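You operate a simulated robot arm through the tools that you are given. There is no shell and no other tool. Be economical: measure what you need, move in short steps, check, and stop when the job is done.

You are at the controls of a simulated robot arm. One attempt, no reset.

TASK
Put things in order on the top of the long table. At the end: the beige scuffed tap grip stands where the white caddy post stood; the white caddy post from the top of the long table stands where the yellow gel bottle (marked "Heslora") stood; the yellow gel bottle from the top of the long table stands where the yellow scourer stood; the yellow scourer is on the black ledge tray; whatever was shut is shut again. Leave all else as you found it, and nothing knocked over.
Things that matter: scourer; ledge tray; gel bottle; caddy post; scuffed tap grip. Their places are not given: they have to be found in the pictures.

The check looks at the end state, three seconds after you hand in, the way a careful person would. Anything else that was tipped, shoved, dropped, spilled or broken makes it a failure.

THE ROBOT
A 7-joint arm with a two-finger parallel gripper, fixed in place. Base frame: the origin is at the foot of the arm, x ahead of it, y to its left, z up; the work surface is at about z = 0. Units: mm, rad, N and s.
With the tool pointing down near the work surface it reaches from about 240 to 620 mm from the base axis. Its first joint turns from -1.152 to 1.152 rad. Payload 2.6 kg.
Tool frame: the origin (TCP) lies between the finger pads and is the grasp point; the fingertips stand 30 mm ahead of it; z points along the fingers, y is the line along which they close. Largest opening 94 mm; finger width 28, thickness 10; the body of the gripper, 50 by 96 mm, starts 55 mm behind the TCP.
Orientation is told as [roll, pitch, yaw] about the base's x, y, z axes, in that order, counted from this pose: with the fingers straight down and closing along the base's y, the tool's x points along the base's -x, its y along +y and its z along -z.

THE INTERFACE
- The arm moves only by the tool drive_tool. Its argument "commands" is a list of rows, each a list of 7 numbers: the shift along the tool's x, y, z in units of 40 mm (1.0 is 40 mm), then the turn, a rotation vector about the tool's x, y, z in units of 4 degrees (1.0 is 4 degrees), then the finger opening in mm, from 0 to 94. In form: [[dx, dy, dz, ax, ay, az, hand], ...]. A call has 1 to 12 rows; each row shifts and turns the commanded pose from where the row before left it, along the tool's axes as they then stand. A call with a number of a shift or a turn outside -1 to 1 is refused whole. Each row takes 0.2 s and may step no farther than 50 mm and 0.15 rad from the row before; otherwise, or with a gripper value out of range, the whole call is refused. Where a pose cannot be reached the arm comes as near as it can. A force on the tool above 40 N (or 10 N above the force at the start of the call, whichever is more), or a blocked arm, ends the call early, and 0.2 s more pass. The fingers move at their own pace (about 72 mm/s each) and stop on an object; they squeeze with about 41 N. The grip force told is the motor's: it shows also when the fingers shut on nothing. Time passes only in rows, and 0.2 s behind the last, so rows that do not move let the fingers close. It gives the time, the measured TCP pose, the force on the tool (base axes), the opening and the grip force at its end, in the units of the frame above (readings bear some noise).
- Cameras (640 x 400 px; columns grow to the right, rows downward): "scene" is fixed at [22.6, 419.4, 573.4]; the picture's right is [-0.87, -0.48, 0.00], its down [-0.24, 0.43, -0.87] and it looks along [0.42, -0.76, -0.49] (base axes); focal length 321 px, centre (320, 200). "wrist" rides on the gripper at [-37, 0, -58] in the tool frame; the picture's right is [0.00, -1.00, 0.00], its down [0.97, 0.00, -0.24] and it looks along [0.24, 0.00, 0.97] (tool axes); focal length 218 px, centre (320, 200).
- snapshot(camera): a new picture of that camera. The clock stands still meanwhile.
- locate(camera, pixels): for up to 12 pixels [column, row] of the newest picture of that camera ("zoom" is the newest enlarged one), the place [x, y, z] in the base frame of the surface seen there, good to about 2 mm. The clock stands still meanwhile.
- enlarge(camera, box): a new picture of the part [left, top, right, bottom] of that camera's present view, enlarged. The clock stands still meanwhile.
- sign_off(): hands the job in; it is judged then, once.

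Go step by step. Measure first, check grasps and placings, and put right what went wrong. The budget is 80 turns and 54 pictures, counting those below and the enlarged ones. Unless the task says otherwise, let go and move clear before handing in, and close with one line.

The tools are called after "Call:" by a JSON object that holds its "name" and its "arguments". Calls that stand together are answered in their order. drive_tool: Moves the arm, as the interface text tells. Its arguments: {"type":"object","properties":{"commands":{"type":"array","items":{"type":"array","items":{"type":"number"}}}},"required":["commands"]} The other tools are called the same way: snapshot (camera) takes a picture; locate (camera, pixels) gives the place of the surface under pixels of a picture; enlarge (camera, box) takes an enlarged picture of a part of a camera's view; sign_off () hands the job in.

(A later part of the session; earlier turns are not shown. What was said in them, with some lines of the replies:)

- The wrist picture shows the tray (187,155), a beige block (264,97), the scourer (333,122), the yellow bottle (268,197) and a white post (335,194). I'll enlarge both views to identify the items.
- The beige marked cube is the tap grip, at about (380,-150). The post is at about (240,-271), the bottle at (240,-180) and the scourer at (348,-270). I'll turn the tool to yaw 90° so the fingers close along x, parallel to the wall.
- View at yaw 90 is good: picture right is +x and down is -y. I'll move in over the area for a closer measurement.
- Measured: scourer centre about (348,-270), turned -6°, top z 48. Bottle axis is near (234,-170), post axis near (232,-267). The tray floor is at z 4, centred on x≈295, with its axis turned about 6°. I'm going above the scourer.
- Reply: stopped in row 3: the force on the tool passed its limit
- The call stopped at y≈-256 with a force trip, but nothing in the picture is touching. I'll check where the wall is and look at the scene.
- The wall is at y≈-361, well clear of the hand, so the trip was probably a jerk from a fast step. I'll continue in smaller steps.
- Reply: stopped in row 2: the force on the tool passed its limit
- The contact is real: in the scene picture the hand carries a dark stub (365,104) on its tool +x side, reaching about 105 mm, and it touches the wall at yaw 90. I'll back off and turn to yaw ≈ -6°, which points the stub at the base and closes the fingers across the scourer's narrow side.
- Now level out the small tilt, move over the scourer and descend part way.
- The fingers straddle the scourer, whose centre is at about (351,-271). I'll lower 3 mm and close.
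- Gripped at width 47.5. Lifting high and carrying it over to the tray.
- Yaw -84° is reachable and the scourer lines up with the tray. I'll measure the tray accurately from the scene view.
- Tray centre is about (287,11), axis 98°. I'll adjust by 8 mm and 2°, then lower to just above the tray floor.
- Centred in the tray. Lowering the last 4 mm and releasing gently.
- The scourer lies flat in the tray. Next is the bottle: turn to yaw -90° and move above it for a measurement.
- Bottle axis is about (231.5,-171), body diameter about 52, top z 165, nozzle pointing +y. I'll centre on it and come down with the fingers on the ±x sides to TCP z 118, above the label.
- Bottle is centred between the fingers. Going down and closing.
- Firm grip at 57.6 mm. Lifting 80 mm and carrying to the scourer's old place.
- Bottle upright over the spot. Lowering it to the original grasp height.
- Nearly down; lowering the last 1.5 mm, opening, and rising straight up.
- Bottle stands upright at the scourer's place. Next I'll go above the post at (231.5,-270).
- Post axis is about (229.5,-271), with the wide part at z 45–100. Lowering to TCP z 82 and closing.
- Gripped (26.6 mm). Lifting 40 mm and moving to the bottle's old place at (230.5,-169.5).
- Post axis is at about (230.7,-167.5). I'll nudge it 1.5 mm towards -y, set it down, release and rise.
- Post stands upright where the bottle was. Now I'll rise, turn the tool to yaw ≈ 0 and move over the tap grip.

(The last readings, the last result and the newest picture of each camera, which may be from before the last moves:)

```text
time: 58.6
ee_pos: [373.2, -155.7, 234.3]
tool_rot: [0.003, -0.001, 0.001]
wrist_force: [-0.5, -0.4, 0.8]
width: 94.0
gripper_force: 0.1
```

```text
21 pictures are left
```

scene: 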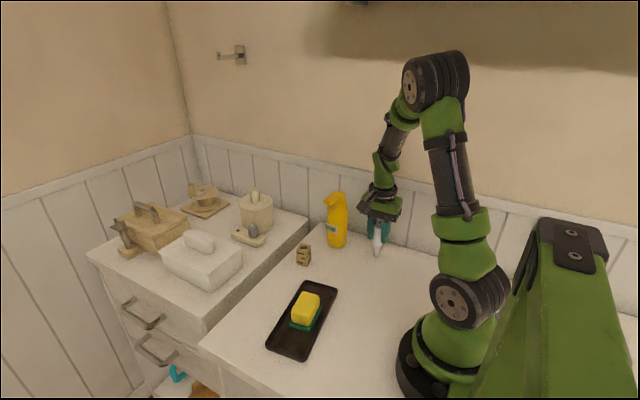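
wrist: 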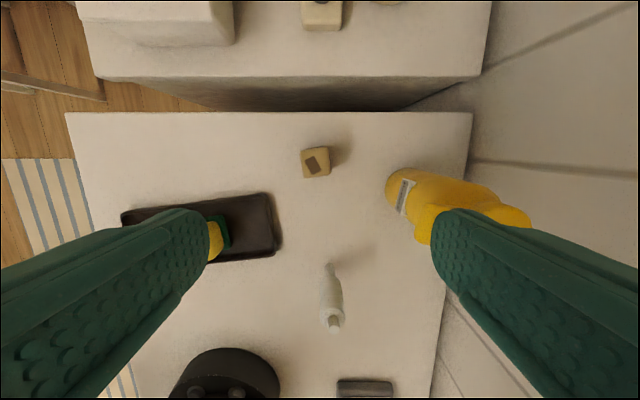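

Call:
{"name": "enlarge", "arguments": {"camera": "wrist", "box": [270, 110, 398, 190]}}

Call:
{"name": "locate", "arguments": {"camera": "zoom", "pixels": [[160, 205], [270, 195], [297, 330], [175, 335], [232, 265], [300, 250], [158, 230]]}}

Call:
{"name": "locate", "arguments": {"camera": "wrist", "pixels": [[316, 77], [316, 112], [316, 95], [420, 230], [320, 20]]}}

```text
5.00 times, centred on (334, 150) of wrist
```

zoom: 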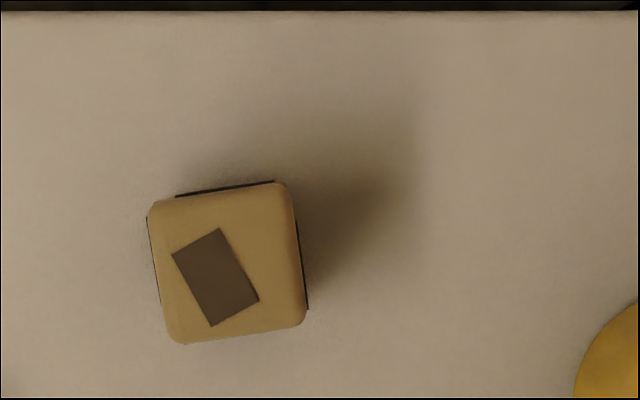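

```text
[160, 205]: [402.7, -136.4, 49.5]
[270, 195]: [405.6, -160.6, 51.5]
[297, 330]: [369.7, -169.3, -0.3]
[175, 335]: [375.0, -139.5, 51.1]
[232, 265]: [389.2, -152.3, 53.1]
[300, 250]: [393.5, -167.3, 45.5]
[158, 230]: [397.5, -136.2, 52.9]
```

```text
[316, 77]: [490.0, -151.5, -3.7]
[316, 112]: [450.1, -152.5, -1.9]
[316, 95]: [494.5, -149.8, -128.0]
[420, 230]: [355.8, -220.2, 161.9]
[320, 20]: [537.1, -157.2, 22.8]
```

Tap grip centre is (389,-151.5), turned about +8°, top z 53. I'll align, narrow the opening to 62 and descend to TCP z 36.

Call:
{"name": "drive_tool", "arguments": {"commands": [[-0.395, 0.105, 0, 0, 0, 0, 62], [0, 0, 0.3, 0, 0, -1, 62], [0, 0, 0.7, 0, 0, -1, 62], [0, 0, 0.8, 0, 0, 0, 62], [0, 0, 0.8, 0, 0, 0, 62], [0, 0, 0.7, 0, 0, 0, 62], [0, 0, 0, 0, 0, 0, 62]]}}

Call:
{"name": "snapshot", "arguments": {"camera": "wrist"}}

```text
time: 60.2
ee_pos: [387.4, -149.6, 106.4]
tool_rot: [0.002, 0.001, 0.139]
wrist_force: [0.6, -0.5, 0.1]
width: 62.1
gripper_force: 0.1
```

```text
19 pictures are left
```

wrist: 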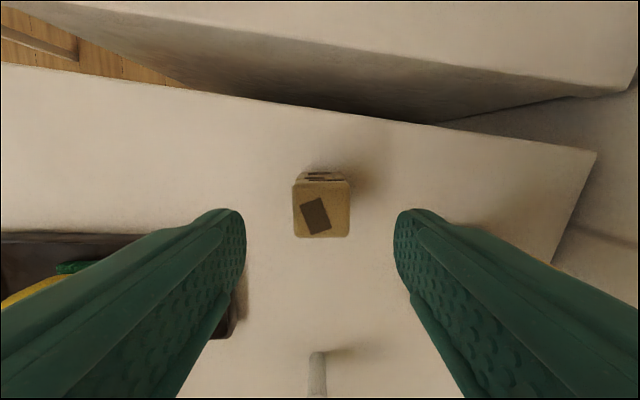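

Square and centred. Descending and closing.

Call:
{"name": "drive_tool", "arguments": {"commands": [[0, 0, 0.4, 0, 0, 0, 62], [0, 0, 0.7, 0, 0, 0, 62], [0, 0, 0.5, 0, 0, 0, 62], [0, 0, 0.15, 0, 0, 0, 62], [0, 0, 0, 0, 0, 0, 62], [0, 0, 0, 0, 0, 0, 40], [0, 0, 0, 0, 0, 0, 10], [0, 0, 0, 0, 0, 0, 10], [0, 0, 0, 0, 0, 0, 10]]}}

Call:
{"name": "snapshot", "arguments": {"camera": "scene"}}

```text
time: 62.2
ee_pos: [387.4, -152.3, 35.0]
tool_rot: [0.001, -0.001, 0.14]
wrist_force: [0.3, -0.1, 0.3]
width: 35.1
gripper_force: 41.2
```

```text
18 pictures are left
```

scene: 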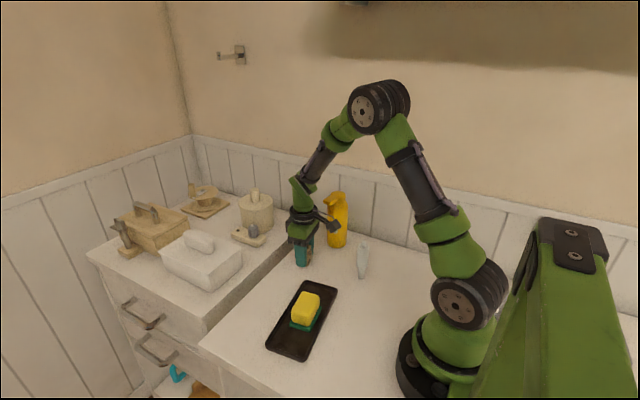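

Gripped at 35 mm. Lifting well above everything and moving above the post's old place (229.5,-271).

Call:
{"name": "drive_tool", "arguments": {"commands": [[0, 0, -0.3, 0, 0, 0, 10], [0, 0, -0.8, 0, 0, 0, 10], [0, 0, -0.8, 0, 0, 0, 10], [0, 0, -0.8, 0, 0, 0, 10], [0, 0, -0.8, 0, 0, 0, 10], [0, 0, -0.8, 0, 0, 0, 10], [0, 0, -0.7, 0, 0, 0, 10], [0, 0, -0.2, 0, 0, 0, 10], [0, 0, 0, 0, 0, 0, 10]]}}

Call:
{"name": "drive_tool", "arguments": {"commands": [[0.35, -0.198, 0, 0, 0, 0, 10], [0.7, -0.398, 0, 0, 0, 0, 10], [0.7, -0.398, 0, 0, 0, 0, 10], [0.7, -0.398, 0, 0, 0, 0, 10], [0.7, -0.398, 0, 0, 0, 0, 10], [0.7, -0.398, 0, 0, 0, 0, 10], [0.5, -0.2, 0, 0, 0, 0, 10], [0, 0, 0, 0, 0, 0, 10]]}}

Call:
{"name": "snapshot", "arguments": {"camera": "scene"}}

Call:
{"name": "snapshot", "arguments": {"camera": "wrist"}}

```text
time: 64.2
ee_pos: [386.5, -151.8, 245.2]
tool_rot: [0.001, 0.0, 0.139]
wrist_force: [-0.3, -0.4, 0.5]
width: 35.7
gripper_force: 41.0
```

```text
time: 66.0
ee_pos: [226.0, -269.9, 243.9]
tool_rot: [0.001, 0.0, 0.139]
wrist_force: [0.1, -0.1, -0.3]
width: 35.5
gripper_force: 41.2
```

```text
17 pictures are left
```

scene: 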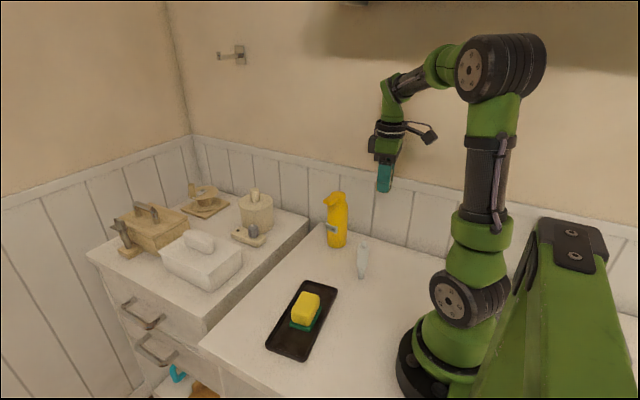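

```text
16 pictures are left
```

wrist: 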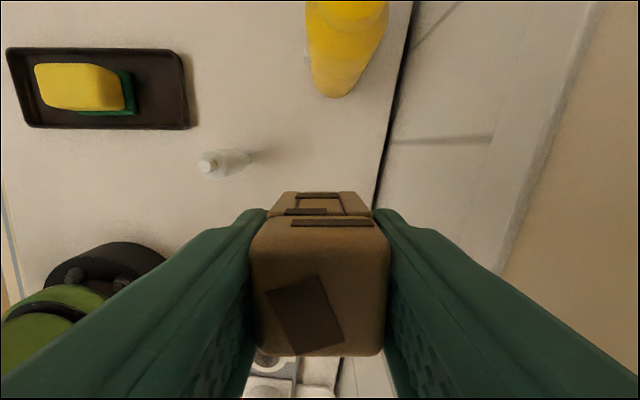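

Call:
{"name": "locate", "arguments": {"camera": "scene", "pixels": [[430, 137], [432, 131], [422, 140], [365, 262]]}}

Call:
{"name": "locate", "arguments": {"camera": "wrist", "pixels": [[268, 362], [270, 385], [300, 370], [320, 385], [320, 270], [260, 330]]}}

```text
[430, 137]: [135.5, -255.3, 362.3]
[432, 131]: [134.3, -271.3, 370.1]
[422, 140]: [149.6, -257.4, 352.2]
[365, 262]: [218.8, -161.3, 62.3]
```

```text
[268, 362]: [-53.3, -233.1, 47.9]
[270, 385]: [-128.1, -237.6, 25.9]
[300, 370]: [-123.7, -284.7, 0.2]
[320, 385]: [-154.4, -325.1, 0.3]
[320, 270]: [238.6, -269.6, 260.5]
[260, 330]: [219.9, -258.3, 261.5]
```

Stub and hand have clear space all around. Lowering the tap grip.

Call:
{"name": "drive_tool", "arguments": {"commands": [[0, -0.02, 0.4, 0, 0, 0, 10], [0, 0, 0.8, 0, 0, 0, 10], [0, 0, 0.8, 0, 0, 0, 10], [0, 0, 0.8, 0, 0, 0, 10], [0, 0, 0.8, 0, 0, 0, 10], [0, 0, 0.8, 0, 0, 0, 10], [0, 0, 0.5, 0, 0, 0, 10], [0, 0, 0.2, 0, 0, 0, 10], [0, 0, 0.07, 0, 0, 0, 10], [0, 0, 0, 0, 0, 0, 10]]}}

Call:
{"name": "enlarge", "arguments": {"camera": "scene", "box": [310, 180, 438, 290]}}

```text
time: 68.2
ee_pos: [228.4, -270.5, 35.1]
tool_rot: [0.003, 0.001, 0.139]
wrist_force: [-0.9, 0.3, -0.8]
width: 35.4
gripper_force: 40.5
```

```text
3.64 times, centred on (374, 235) of scene
```

zoom: 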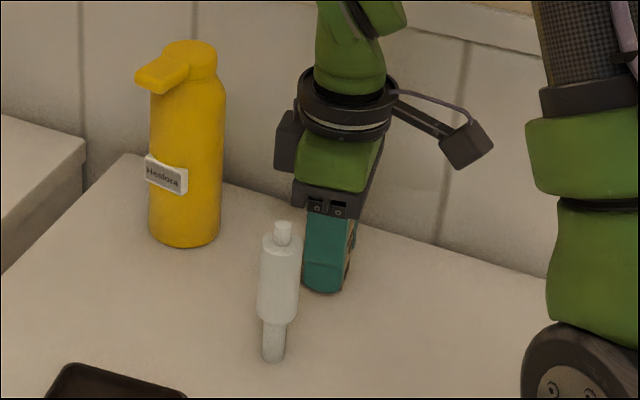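

At the original grasp height. Easing down, releasing and rising.

Call:
{"name": "drive_tool", "arguments": {"commands": [[0, 0, 0.02, 0, 0, 0, 10], [0, 0, 0, 0, 0, 0, 10], [0, 0, 0, 0, 0, 0, 50], [0, 0, 0, 0, 0, 0, 66], [0, 0, 0, 0, 0, 0, 66], [0, 0, -0.3, 0, 0, 0, 66], [0, 0, -0.7, 0, 0, 0, 66], [0, 0, -0.8, 0, 0, 0, 66], [0, 0, -0.8, 0, 0, 0, 66], [0, 0, -0.8, 0, 0, 0, 66], [0, 0, -0.8, 0, 0, 0, 66], [0, 0, -0.8, 0, 0, 0, 66]]}}

Call:
{"name": "drive_tool", "arguments": {"commands": [[0, 0, -0.8, 0, 0, 0, 66], [0, 0, -0.8, 0, 0, 0, 66], [0, 0, -0.4, 0, 0, 0, 94], [0, 0, 0, 0, 0, 0, 94]]}}

Call:
{"name": "snapshot", "arguments": {"camera": "scene"}}

Call:
{"name": "enlarge", "arguments": {"camera": "scene", "box": [290, 180, 418, 290]}}

Call:
{"name": "snapshot", "arguments": {"camera": "wrist"}}

```text
time: 70.8
ee_pos: [229.0, -270.0, 236.4]
tool_rot: [0.004, 0.002, 0.14]
wrist_force: [0.6, 1.0, 0.2]
width: 66.0
gripper_force: 0.0
```

```text
time: 71.8
ee_pos: [229.8, -272.2, 314.3]
tool_rot: [0.001, 0.0, 0.142]
wrist_force: [1.3, -0.9, 0.5]
width: 94.0
gripper_force: 0.0
```

```text
14 pictures are left
```

scene: 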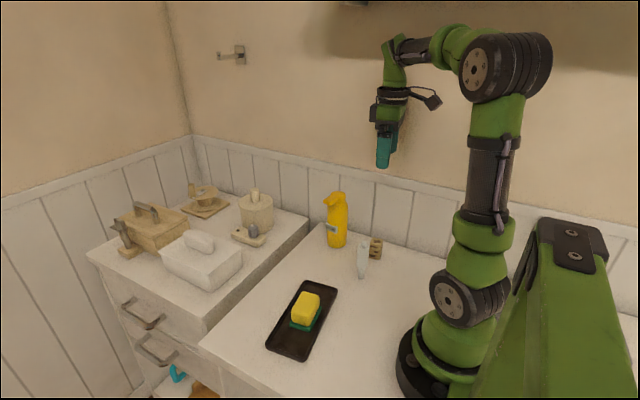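

```text
3.64 times, centred on (354, 235) of scene
```

zoom: 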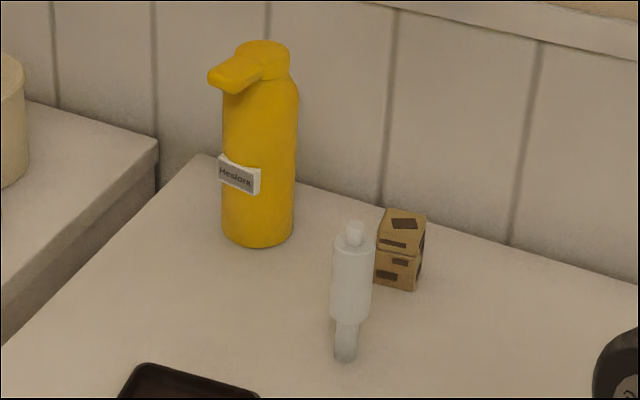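

```text
12 pictures are left
```

wrist: 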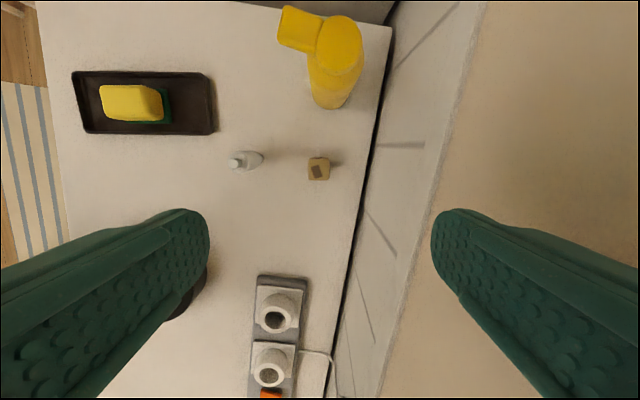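

All four objects are upright and in place: scourer flat on the tray, bottle at (350,-270), post at (230,-169), tap grip at (230,-271). The hand is clear and nothing shut was opened, so I'm handing in.

Call:
{"name": "sign_off", "arguments": {}}

```text
The job is handed in.
```

The job is handed in: the scourer is on the ledge tray, and the gel bottle, caddy post and tap grip each stand in their new place, within a few millimetres by my measurements. One hiccup early on: part of the hand touched the wall twice, which stopped the arm but disturbed nothing.
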